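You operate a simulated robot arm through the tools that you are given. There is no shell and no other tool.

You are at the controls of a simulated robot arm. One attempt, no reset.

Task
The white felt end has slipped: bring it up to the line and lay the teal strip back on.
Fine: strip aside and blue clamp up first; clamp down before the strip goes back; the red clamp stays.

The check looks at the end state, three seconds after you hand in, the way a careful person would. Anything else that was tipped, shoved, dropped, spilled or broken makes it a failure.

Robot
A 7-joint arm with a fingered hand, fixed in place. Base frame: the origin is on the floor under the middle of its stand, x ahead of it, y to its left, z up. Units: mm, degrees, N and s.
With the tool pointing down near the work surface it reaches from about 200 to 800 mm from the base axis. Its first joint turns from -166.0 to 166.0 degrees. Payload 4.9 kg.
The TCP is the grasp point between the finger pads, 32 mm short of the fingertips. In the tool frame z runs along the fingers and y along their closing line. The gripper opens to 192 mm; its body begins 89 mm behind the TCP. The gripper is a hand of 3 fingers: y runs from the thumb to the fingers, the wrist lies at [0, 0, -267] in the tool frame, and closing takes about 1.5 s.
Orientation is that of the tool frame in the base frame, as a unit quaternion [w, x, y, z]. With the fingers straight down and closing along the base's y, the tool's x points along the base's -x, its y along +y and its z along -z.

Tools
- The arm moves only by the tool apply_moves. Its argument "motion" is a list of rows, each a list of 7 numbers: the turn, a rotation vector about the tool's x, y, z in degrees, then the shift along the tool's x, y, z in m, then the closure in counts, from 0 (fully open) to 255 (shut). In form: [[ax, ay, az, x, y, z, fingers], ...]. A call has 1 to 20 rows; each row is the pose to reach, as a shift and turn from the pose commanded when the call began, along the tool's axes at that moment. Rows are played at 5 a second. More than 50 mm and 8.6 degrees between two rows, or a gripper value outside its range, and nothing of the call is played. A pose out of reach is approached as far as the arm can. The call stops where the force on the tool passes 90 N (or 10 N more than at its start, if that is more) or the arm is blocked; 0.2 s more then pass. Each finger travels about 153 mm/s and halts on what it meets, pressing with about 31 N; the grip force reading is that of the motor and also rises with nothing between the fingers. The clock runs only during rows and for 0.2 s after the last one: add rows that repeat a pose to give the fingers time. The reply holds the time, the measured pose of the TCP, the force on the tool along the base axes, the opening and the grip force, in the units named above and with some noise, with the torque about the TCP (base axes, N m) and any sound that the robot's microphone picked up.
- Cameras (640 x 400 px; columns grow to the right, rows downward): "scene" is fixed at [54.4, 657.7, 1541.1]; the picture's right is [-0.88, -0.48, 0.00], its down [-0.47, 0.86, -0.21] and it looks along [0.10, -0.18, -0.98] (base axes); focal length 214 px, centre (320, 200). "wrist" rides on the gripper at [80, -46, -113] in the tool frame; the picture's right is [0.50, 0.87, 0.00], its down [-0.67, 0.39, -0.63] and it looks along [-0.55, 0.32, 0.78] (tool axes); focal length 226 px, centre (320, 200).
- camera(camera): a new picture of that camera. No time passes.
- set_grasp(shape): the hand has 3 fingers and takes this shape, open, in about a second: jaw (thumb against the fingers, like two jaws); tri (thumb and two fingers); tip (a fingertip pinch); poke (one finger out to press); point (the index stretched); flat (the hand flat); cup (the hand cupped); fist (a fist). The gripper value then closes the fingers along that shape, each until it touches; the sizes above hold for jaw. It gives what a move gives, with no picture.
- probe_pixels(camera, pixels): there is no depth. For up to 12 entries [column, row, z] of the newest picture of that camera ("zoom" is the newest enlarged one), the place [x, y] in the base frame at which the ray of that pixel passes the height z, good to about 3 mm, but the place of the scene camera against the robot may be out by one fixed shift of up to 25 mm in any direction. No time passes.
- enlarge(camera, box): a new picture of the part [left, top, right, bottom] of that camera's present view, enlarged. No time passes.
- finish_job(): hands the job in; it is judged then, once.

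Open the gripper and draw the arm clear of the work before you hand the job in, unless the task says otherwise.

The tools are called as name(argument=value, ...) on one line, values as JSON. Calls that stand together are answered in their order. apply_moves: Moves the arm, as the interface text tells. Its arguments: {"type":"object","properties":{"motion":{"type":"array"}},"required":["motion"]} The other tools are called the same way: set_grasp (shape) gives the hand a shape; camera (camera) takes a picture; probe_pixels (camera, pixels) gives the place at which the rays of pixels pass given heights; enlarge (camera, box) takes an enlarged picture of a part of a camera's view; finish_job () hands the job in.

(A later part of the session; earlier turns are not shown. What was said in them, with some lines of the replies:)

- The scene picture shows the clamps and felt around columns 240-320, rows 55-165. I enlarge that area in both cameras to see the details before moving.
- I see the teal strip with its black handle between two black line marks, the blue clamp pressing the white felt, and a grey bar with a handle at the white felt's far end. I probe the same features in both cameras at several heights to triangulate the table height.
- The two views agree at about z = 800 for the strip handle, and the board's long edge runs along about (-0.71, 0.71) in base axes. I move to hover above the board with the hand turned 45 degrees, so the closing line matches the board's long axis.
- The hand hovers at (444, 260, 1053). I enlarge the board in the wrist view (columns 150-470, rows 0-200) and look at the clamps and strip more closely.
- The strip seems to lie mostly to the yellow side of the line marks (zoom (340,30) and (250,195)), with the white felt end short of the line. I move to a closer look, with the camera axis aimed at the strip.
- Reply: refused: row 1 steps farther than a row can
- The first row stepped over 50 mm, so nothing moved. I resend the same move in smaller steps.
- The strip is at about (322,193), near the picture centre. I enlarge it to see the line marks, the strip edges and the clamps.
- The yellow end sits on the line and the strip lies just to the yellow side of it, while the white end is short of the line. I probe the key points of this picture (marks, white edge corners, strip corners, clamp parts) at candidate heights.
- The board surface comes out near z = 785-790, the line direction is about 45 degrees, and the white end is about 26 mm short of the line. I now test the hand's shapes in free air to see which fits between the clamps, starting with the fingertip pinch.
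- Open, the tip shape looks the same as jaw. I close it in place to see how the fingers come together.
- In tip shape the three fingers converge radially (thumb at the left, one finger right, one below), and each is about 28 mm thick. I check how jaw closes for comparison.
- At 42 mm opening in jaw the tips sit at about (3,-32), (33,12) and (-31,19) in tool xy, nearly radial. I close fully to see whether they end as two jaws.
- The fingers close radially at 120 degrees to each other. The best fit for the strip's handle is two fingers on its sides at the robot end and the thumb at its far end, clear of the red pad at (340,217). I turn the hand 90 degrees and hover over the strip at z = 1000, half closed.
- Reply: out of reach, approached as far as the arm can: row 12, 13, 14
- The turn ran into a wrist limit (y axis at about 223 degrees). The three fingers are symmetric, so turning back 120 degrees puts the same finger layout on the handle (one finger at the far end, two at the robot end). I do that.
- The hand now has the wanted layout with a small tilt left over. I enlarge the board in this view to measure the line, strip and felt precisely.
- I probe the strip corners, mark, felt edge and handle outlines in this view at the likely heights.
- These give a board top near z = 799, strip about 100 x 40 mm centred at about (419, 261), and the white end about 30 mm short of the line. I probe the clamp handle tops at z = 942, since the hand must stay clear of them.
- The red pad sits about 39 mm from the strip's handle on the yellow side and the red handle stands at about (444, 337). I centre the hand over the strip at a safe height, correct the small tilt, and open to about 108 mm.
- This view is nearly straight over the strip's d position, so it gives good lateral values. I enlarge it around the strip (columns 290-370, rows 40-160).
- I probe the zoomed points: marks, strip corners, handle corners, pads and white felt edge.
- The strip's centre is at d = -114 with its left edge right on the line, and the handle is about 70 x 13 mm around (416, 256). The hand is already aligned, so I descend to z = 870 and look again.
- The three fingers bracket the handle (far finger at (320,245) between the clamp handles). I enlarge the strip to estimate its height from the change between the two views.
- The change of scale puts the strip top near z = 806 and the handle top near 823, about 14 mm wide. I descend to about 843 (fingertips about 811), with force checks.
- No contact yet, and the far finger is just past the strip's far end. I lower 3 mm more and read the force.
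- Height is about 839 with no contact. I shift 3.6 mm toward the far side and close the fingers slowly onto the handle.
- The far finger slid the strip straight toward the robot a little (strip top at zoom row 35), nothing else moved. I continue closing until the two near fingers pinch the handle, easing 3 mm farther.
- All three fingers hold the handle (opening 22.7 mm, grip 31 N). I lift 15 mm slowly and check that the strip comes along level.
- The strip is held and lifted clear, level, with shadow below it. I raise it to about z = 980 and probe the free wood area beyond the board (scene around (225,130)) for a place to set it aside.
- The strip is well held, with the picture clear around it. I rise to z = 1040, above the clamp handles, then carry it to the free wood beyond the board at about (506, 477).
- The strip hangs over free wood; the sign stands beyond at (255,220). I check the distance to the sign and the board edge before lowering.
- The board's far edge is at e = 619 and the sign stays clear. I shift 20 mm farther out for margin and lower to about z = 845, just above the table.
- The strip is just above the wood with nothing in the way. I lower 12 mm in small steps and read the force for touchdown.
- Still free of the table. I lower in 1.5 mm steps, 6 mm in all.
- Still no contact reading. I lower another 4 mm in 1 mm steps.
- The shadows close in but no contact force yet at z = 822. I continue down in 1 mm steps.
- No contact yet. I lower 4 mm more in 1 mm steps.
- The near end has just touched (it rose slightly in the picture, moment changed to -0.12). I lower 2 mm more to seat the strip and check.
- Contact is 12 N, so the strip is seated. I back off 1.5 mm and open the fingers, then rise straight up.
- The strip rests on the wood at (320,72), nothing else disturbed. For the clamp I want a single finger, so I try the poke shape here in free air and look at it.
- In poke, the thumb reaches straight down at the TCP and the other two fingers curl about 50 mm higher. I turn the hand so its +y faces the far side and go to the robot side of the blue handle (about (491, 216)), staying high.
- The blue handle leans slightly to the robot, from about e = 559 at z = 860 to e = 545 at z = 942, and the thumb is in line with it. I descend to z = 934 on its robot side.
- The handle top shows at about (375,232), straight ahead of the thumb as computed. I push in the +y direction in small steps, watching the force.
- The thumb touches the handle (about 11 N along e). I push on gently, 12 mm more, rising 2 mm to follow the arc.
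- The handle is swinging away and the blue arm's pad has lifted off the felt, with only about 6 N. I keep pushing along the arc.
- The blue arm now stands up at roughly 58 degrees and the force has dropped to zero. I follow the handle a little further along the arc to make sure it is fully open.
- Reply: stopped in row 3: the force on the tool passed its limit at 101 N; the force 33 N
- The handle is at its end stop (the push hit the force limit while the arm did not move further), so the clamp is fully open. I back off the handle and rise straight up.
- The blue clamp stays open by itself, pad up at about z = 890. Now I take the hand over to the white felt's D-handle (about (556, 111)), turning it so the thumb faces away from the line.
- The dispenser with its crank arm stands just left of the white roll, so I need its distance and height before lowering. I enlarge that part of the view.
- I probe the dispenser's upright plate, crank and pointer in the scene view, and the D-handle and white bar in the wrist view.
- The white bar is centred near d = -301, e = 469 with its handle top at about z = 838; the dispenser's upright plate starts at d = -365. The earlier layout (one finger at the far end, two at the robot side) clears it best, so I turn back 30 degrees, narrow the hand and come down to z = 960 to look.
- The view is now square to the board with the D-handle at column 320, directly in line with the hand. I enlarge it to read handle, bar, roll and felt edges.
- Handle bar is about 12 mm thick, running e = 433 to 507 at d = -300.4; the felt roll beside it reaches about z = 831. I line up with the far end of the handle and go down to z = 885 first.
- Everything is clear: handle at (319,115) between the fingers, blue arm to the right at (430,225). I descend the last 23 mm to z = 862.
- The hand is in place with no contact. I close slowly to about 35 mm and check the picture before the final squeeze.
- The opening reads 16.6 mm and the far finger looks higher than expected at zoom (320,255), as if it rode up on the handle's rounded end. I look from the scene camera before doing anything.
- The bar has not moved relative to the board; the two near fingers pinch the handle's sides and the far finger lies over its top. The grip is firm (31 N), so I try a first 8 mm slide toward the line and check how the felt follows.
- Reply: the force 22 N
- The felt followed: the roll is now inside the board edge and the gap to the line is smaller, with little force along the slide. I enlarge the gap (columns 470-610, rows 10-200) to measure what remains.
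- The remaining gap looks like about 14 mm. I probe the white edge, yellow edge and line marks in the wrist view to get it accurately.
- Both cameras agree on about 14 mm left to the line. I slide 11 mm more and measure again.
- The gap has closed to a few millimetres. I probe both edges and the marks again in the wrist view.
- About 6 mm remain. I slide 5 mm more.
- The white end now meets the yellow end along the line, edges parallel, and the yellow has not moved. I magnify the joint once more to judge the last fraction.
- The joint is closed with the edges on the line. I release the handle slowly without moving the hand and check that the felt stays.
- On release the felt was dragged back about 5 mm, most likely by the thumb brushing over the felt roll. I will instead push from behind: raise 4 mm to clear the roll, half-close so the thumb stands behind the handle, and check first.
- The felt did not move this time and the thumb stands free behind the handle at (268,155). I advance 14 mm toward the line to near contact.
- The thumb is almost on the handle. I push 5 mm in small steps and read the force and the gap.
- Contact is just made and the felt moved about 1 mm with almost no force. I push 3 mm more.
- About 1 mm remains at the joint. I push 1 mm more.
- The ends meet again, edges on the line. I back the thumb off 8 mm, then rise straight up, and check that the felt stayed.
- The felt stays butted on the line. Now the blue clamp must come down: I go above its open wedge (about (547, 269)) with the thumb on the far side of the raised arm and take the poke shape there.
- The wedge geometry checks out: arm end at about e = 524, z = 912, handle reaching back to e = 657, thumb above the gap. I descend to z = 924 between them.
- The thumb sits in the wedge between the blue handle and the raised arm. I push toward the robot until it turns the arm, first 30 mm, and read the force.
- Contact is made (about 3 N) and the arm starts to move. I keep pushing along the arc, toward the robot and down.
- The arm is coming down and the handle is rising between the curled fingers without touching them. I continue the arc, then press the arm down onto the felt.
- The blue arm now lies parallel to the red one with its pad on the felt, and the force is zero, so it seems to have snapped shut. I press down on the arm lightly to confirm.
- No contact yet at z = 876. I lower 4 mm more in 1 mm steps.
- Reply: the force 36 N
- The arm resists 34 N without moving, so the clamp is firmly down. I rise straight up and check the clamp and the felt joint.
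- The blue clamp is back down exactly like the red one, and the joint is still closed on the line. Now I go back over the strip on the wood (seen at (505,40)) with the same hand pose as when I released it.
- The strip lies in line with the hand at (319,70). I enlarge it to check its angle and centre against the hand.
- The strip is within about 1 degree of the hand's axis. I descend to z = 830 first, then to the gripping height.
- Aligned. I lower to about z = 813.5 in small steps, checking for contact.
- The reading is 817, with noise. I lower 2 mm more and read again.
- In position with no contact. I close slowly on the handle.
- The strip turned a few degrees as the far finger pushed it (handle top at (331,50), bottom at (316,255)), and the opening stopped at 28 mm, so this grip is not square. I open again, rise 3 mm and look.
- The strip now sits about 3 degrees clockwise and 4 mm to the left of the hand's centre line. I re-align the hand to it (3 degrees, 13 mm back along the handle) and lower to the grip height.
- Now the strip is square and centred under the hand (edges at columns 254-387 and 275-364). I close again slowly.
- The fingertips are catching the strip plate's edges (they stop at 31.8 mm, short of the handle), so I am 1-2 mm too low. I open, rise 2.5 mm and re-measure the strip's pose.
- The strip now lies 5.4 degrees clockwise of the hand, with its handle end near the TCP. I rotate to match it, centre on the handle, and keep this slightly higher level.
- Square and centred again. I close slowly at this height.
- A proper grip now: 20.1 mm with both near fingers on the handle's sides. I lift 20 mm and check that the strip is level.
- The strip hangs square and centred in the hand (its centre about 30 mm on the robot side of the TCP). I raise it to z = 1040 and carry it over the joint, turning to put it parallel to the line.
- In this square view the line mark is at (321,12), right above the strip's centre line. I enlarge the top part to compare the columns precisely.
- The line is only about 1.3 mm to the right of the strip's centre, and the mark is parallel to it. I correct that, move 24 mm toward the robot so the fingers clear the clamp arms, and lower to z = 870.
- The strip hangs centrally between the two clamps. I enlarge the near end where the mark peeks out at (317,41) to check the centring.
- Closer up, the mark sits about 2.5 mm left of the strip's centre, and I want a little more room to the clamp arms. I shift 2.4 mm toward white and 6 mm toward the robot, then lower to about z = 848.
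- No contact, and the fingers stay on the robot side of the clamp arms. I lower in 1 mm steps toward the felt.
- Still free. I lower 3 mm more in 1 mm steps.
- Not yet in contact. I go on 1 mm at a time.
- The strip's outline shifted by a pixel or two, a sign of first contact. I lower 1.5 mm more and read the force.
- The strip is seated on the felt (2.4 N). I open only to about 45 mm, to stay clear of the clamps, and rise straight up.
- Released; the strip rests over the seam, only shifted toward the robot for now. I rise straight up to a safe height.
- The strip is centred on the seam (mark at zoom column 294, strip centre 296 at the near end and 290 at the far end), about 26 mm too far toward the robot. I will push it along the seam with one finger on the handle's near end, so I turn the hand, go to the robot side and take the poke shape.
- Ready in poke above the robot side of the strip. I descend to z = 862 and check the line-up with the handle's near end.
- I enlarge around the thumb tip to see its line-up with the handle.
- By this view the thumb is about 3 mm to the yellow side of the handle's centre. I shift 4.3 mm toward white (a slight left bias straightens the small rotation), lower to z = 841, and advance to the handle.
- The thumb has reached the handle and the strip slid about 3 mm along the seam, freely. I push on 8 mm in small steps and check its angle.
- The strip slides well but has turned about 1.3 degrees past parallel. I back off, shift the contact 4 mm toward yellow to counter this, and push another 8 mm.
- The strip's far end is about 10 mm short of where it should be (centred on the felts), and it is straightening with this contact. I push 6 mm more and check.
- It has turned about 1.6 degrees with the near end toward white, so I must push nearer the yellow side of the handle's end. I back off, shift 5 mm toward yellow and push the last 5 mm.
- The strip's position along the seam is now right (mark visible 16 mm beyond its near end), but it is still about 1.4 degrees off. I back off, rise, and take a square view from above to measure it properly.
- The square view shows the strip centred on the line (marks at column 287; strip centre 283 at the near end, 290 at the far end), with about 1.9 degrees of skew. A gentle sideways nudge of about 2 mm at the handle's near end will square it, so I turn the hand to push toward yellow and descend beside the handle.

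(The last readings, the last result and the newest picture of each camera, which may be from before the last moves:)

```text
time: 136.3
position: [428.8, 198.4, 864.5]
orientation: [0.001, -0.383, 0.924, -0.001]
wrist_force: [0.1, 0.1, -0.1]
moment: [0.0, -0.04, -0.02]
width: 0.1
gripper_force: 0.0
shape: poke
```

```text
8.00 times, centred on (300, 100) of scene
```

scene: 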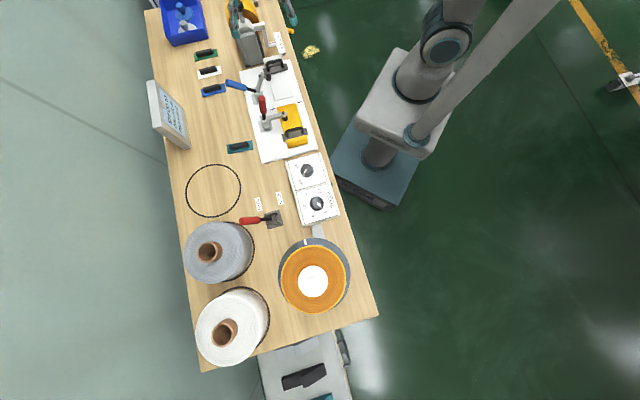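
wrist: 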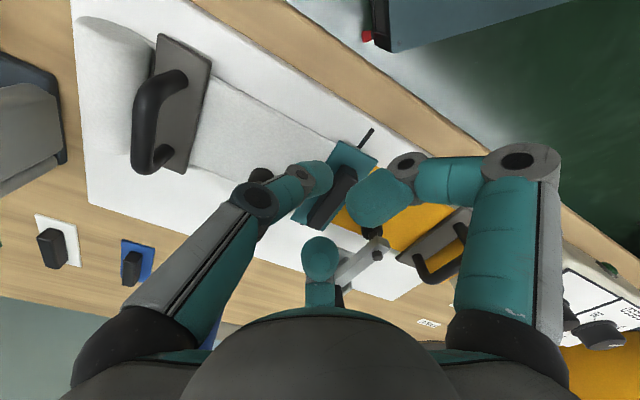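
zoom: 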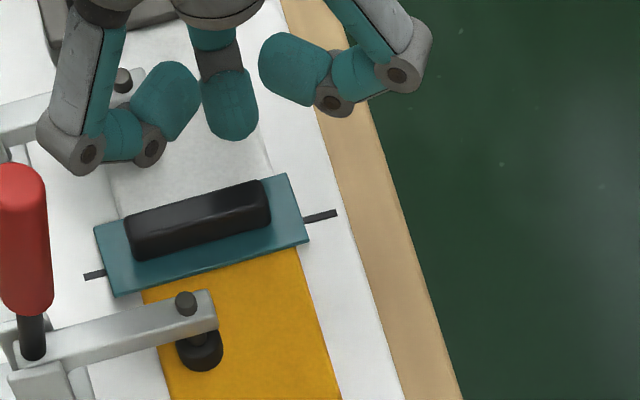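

The thumb is beside the near half of the handle with clear space around. I lower to z = 841 and approach the handle's white side.

apply_moves(motion=[[0, 0, 0, 0, 0, 0.008, 0], [0, 0, 0, 0, 0, 0.016, 0], [0, 0, 0, 0, 0, 0.023, 0], [0, 0, 0, 0, 0, 0.023, 0]])

enlarge(camera="wrist", box=[240, 100, 400, 230])

enlarge(camera="scene", box=[265, 75, 335, 125])

```text
time: 137.3
position: [430.1, 199.1, 842.6]
orientation: [0.001, -0.383, 0.924, -0.002]
wrist_force: [-0.1, 0.4, -0.3]
moment: [0.01, 0.01, 0.02]
width: 0.2
gripper_force: 0.0
shape: poke
```

```text
3.08 times, centred on (320, 165) of wrist
```

zoom: 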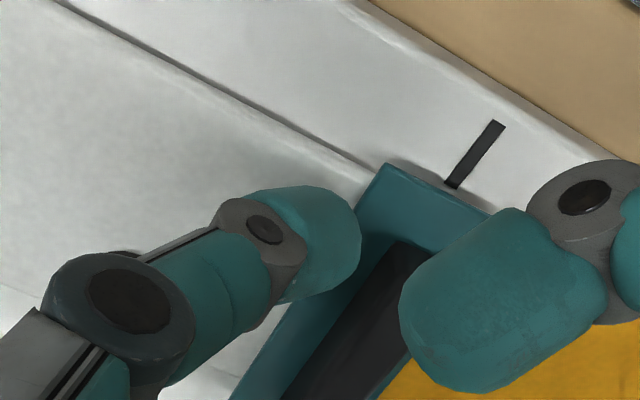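

```text
8.00 times, centred on (300, 100) of scene
```

zoom: 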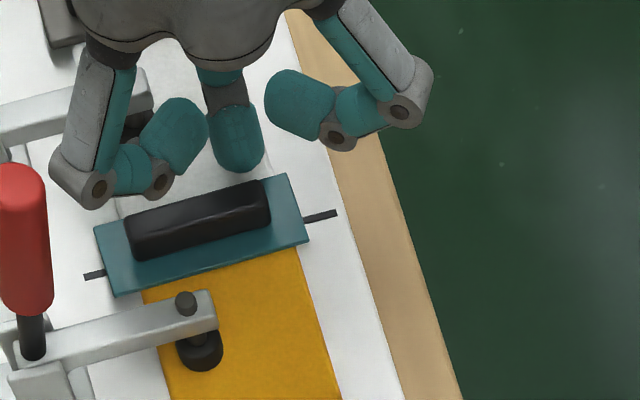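

The thumb is a few millimetres from the handle's near half. I advance 4 mm toward yellow in 1 mm steps and look.

apply_moves(motion=[[0, 0, 0, 0, 0.001, 0, 0], [0, 0, 0, 0, 0.002, 0, 0], [0, 0, 0, 0, 0.003, 0, 0], [0, 0, 0, 0, 0.004, 0, 0], [0, 0, 0, 0, 0.004, 0, 0]])

enlarge(camera="scene", box=[272, 92, 312, 116])

```text
time: 138.5
position: [426.1, 202.8, 842.0]
orientation: [0.0, -0.383, 0.924, -0.001]
wrist_force: [0.5, -0.5, -0.1]
moment: [0.02, -0.02, 0.0]
width: 0.0
gripper_force: 0.0
shape: poke
```

```text
16.00 times, centred on (292, 104) of scene
```

zoom: 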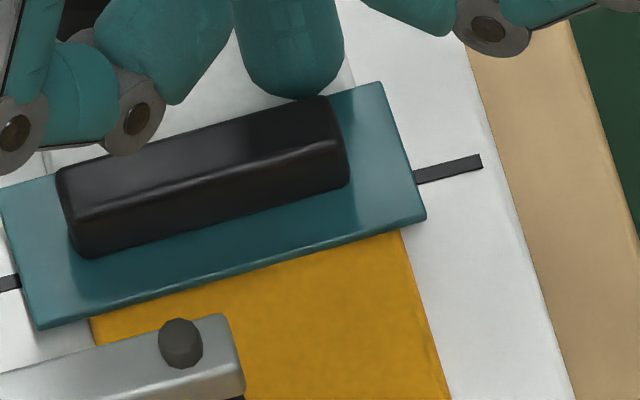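

The strip has not moved yet; the thumb is about to touch. I advance 2 mm more.

apply_moves(motion=[[0, 0, 0, 0, 0.001, 0, 0], [0, 0, 0, 0, 0.002, 0, 0], [0, 0, 0, 0, 0.002, 0, 0]])

enlarge(camera="scene", box=[272, 92, 312, 116])

```text
time: 139.3
position: [423.8, 203.9, 843.0]
orientation: [0.0, -0.383, 0.924, -0.001]
wrist_force: [-0.5, -0.3, 0.0]
moment: [0.0, -0.02, 0.0]
width: 0.0
gripper_force: 0.0
shape: poke
```

```text
16.00 times, centred on (292, 104) of scene
```

zoom: 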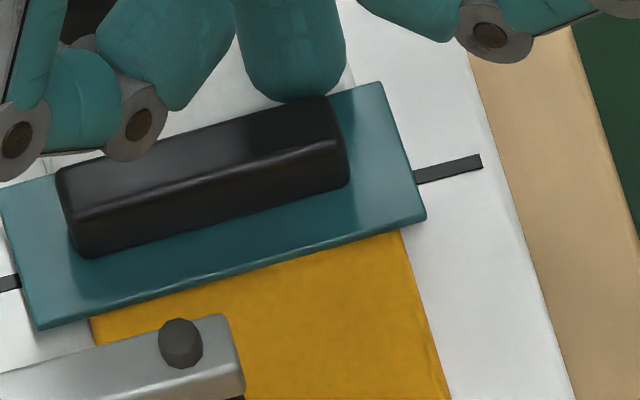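

Still no movement. I lower 1 mm, so the thumb does not ride up, and advance 2 mm more.

apply_moves(motion=[[0, 0, 0, 0, 0, 0.0012, 0], [0, 0, 0, 0, 0.001, 0.0012, 0], [0, 0, 0, 0, 0.002, 0.0012, 0], [0, 0, 0, 0, 0.002, 0.0012, 0]])

enlarge(camera="scene", box=[272, 92, 312, 116])

```text
time: 140.3
position: [422.5, 205.9, 842.6]
orientation: [0.0, -0.383, 0.924, -0.002]
wrist_force: [1.1, -1.2, -0.7]
moment: [-0.07, -0.03, -0.05]
width: 0.0
gripper_force: 0.1
shape: poke
```

```text
16.00 times, centred on (292, 104) of scene
```

zoom: 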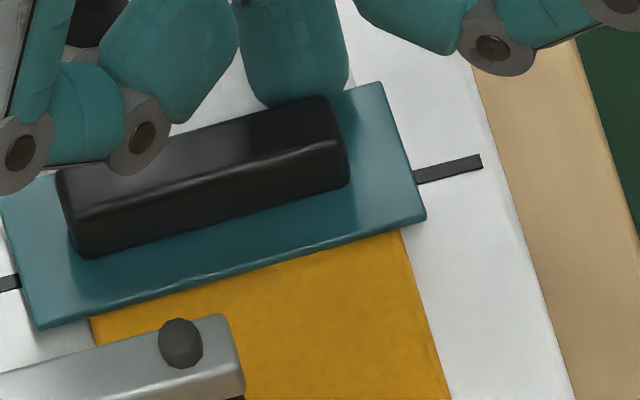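

First contact shows (about 1.6 N). I push 1.5 mm.

apply_moves(motion=[[0, 0, 0, 0, 0.0008, 0, 0], [0, 0, 0, 0, 0.0015, 0, 0], [0, 0, 0, 0, 0.0015, 0, 0]])

enlarge(camera="scene", box=[272, 92, 312, 116])

```text
time: 141.1
position: [422.0, 206.0, 841.6]
orientation: [0.001, -0.382, 0.924, -0.002]
wrist_force: [-0.1, -0.3, -0.1]
moment: [-0.01, 0.0, -0.01]
width: 0.0
gripper_force: 0.0
shape: poke
```

```text
16.00 times, centred on (292, 104) of scene
```

zoom: 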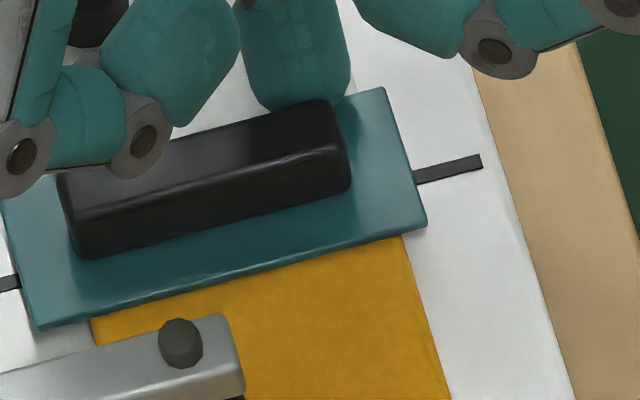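

The near end moved about 1.3 mm and the strip is straightening (edge slope -0.272 against -0.262 for the line). I push 0.9 mm more.

apply_moves(motion=[[0, 0, 0, 0, 0.0005, 0, 0], [0, 0, 0, 0, 0.0009, 0, 0], [0, 0, 0, 0, 0.0009, 0, 0]])

enlarge(camera="scene", box=[272, 92, 312, 116])

```text
time: 141.9
position: [420.0, 207.1, 841.6]
orientation: [0.002, -0.383, 0.924, -0.002]
wrist_force: [-0.1, -0.8, 0.3]
moment: [-0.01, -0.01, -0.01]
width: 0.1
gripper_force: 0.1
shape: poke
```

```text
16.00 times, centred on (292, 104) of scene
```

zoom: 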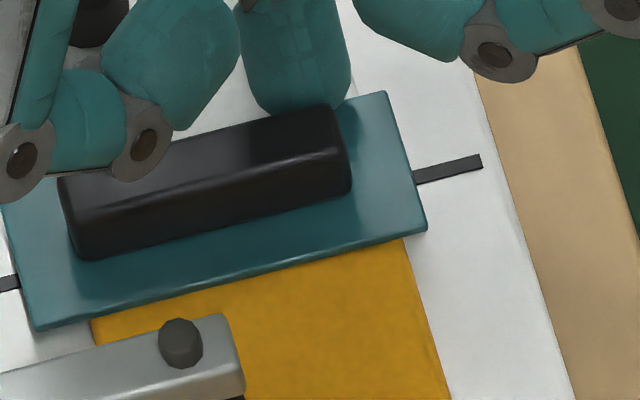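

The strip's edge is now parallel to the line (slope -0.261). I back off 8 mm, rise, and go up out of the way.

apply_moves(motion=[[0, 0, 0, 0, -0.003, 0, 0], [0, 0, 0, 0, -0.008, 0, 0], [0, 0, 0, 0, -0.008, -0.02, 0], [0, 0, 0, 0, -0.008, -0.05, 0], [0, 0, 0, 0, -0.008, -0.09, 0], [0, 0, 0, 0, -0.008, -0.13, 0], [0, 0, 0, 0, -0.008, -0.17, 0], [0, 0, 0, 0, -0.008, -0.2, 0], [0, 0, 0, 0, -0.008, -0.2, 0]])

enlarge(camera="scene", box=[265, 75, 335, 125])

camera(camera="wrist")

```text
time: 143.9
position: [425.6, 202.4, 1042.3]
orientation: [-0.001, -0.382, 0.924, -0.002]
wrist_force: [0.5, 0.3, 0.1]
moment: [0.01, -0.03, 0.0]
width: 0.0
gripper_force: 0.1
shape: poke
```

```text
8.00 times, centred on (300, 100) of scene
```

zoom: 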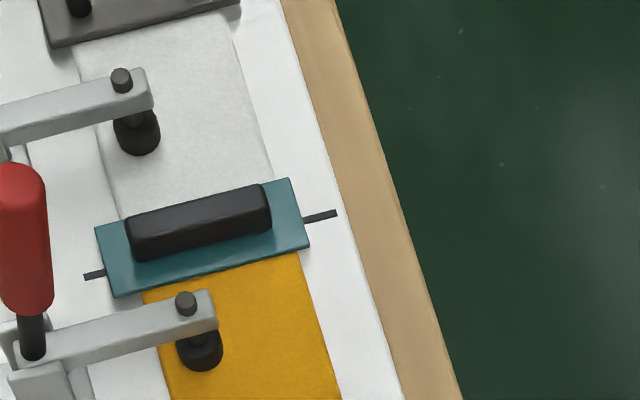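

```text
taken
```

wrist: 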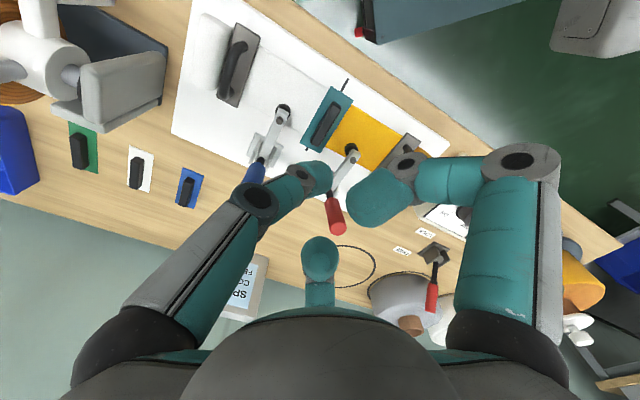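

The strip lies squarely over the joint with the line marks centred at both ends, both clamps down. I open the hand and draw the arm back up to about its starting pose.

set_grasp(shape="jaw")

apply_moves(motion=[[0, 0, 0, 0, 0, -0.03, 0], [0, 0, 0, 0, 0, -0.06, 0], [0, 0, 7.5, 0.0108, -0.0118, -0.07, 0], [0, 0, 15, 0.0215, -0.0235, -0.08, 0], [0, 0, 22.5, 0.0323, -0.0353, -0.09, 0], [0, 0, 30, 0.0431, -0.0471, -0.095, 0], [0, 0, 37.5, 0.0538, -0.0588, -0.1, 0], [0, 0, 45, 0.0646, -0.0706, -0.103, 0], [0, 0, 45, 0.0646, -0.0706, -0.103, 0]])

camera(camera="scene")

enlarge(camera="wrist", box=[250, 40, 510, 210])

enlarge(camera="scene", box=[205, 40, 345, 140])

```text
time: 144.8
position: [427.4, 202.2, 1041.4]
orientation: [0.0, -0.384, 0.923, -0.003]
wrist_force: [-0.2, 0.4, 0.0]
moment: [0.0, 0.01, 0.0]
width: 191.7
gripper_force: 0.0
shape: jaw
```

```text
time: 146.8
position: [430.3, 107.2, 1145.3]
orientation: [0.001, 0.001, 1.0, 0.0]
wrist_force: [0.9, -0.3, -0.8]
moment: [0.05, 0.0, 0.03]
width: 191.9
gripper_force: 0.1
shape: jaw
```

```text
taken
```

scene: 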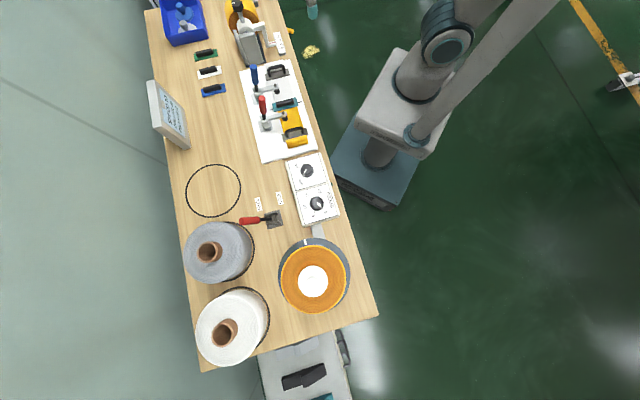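

```text
2.35 times, centred on (380, 125) of wrist
```

zoom: 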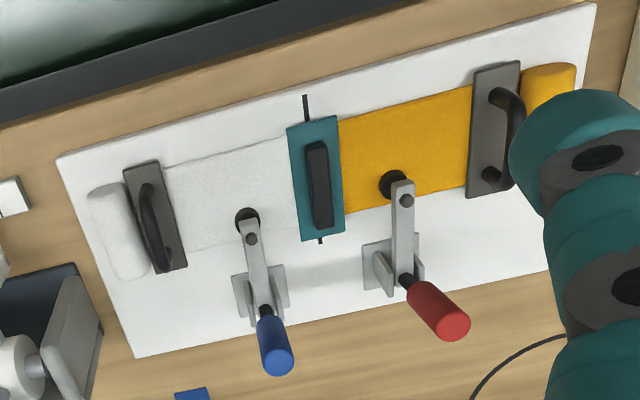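

```text
4.00 times, centred on (275, 90) of scene
```

zoom: 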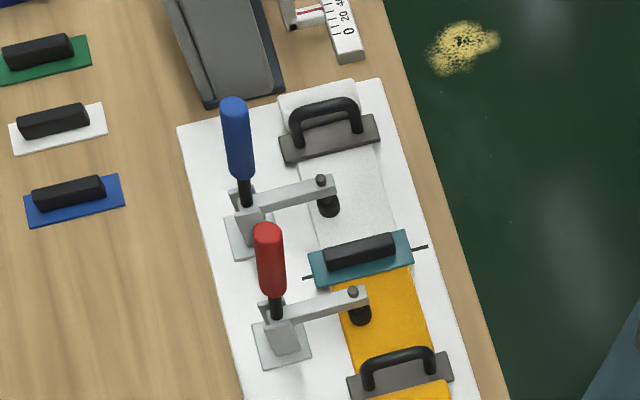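

The final views show the white end butted on the line and the strip across it. The blue clamp is down, the red clamp and everything else look as at the start, and the arm is clear with the hand open. I hand the job in.

finish_job()

```text
The job is handed in.
```

The job is handed in. The white felt end is up at the line against the yellow end, and the teal strip lies across the joint.

- **White felt:** I slid it about 30 mm to meet the yellow end. By the camera views it is within about 1 mm of the line. The first release dragged it back about 5 mm, so I pushed it up again from behind the handle.
- **Strip:** I centred it on the line rather than putting it back exactly where it was. At the start it lay wholly on the yellow side and did not cover the joint. By the last camera check it was parallel to the line, with both line marks showing at its ends.
- **Clamps:** I opened the blue clamp and closed it again before the strip went back. Closed, it did not give when I pressed down on it with 34 N. I left the red clamp alone, and it looks unmoved.
- **Force limit:** While opening the blue clamp I pushed its handle into the end stop, and the arm cut out briefly at 101 N. The clamp closed normally afterwards.

I saw nothing else moved in the last pictures. The hand is open and the arm is back near its starting pose.
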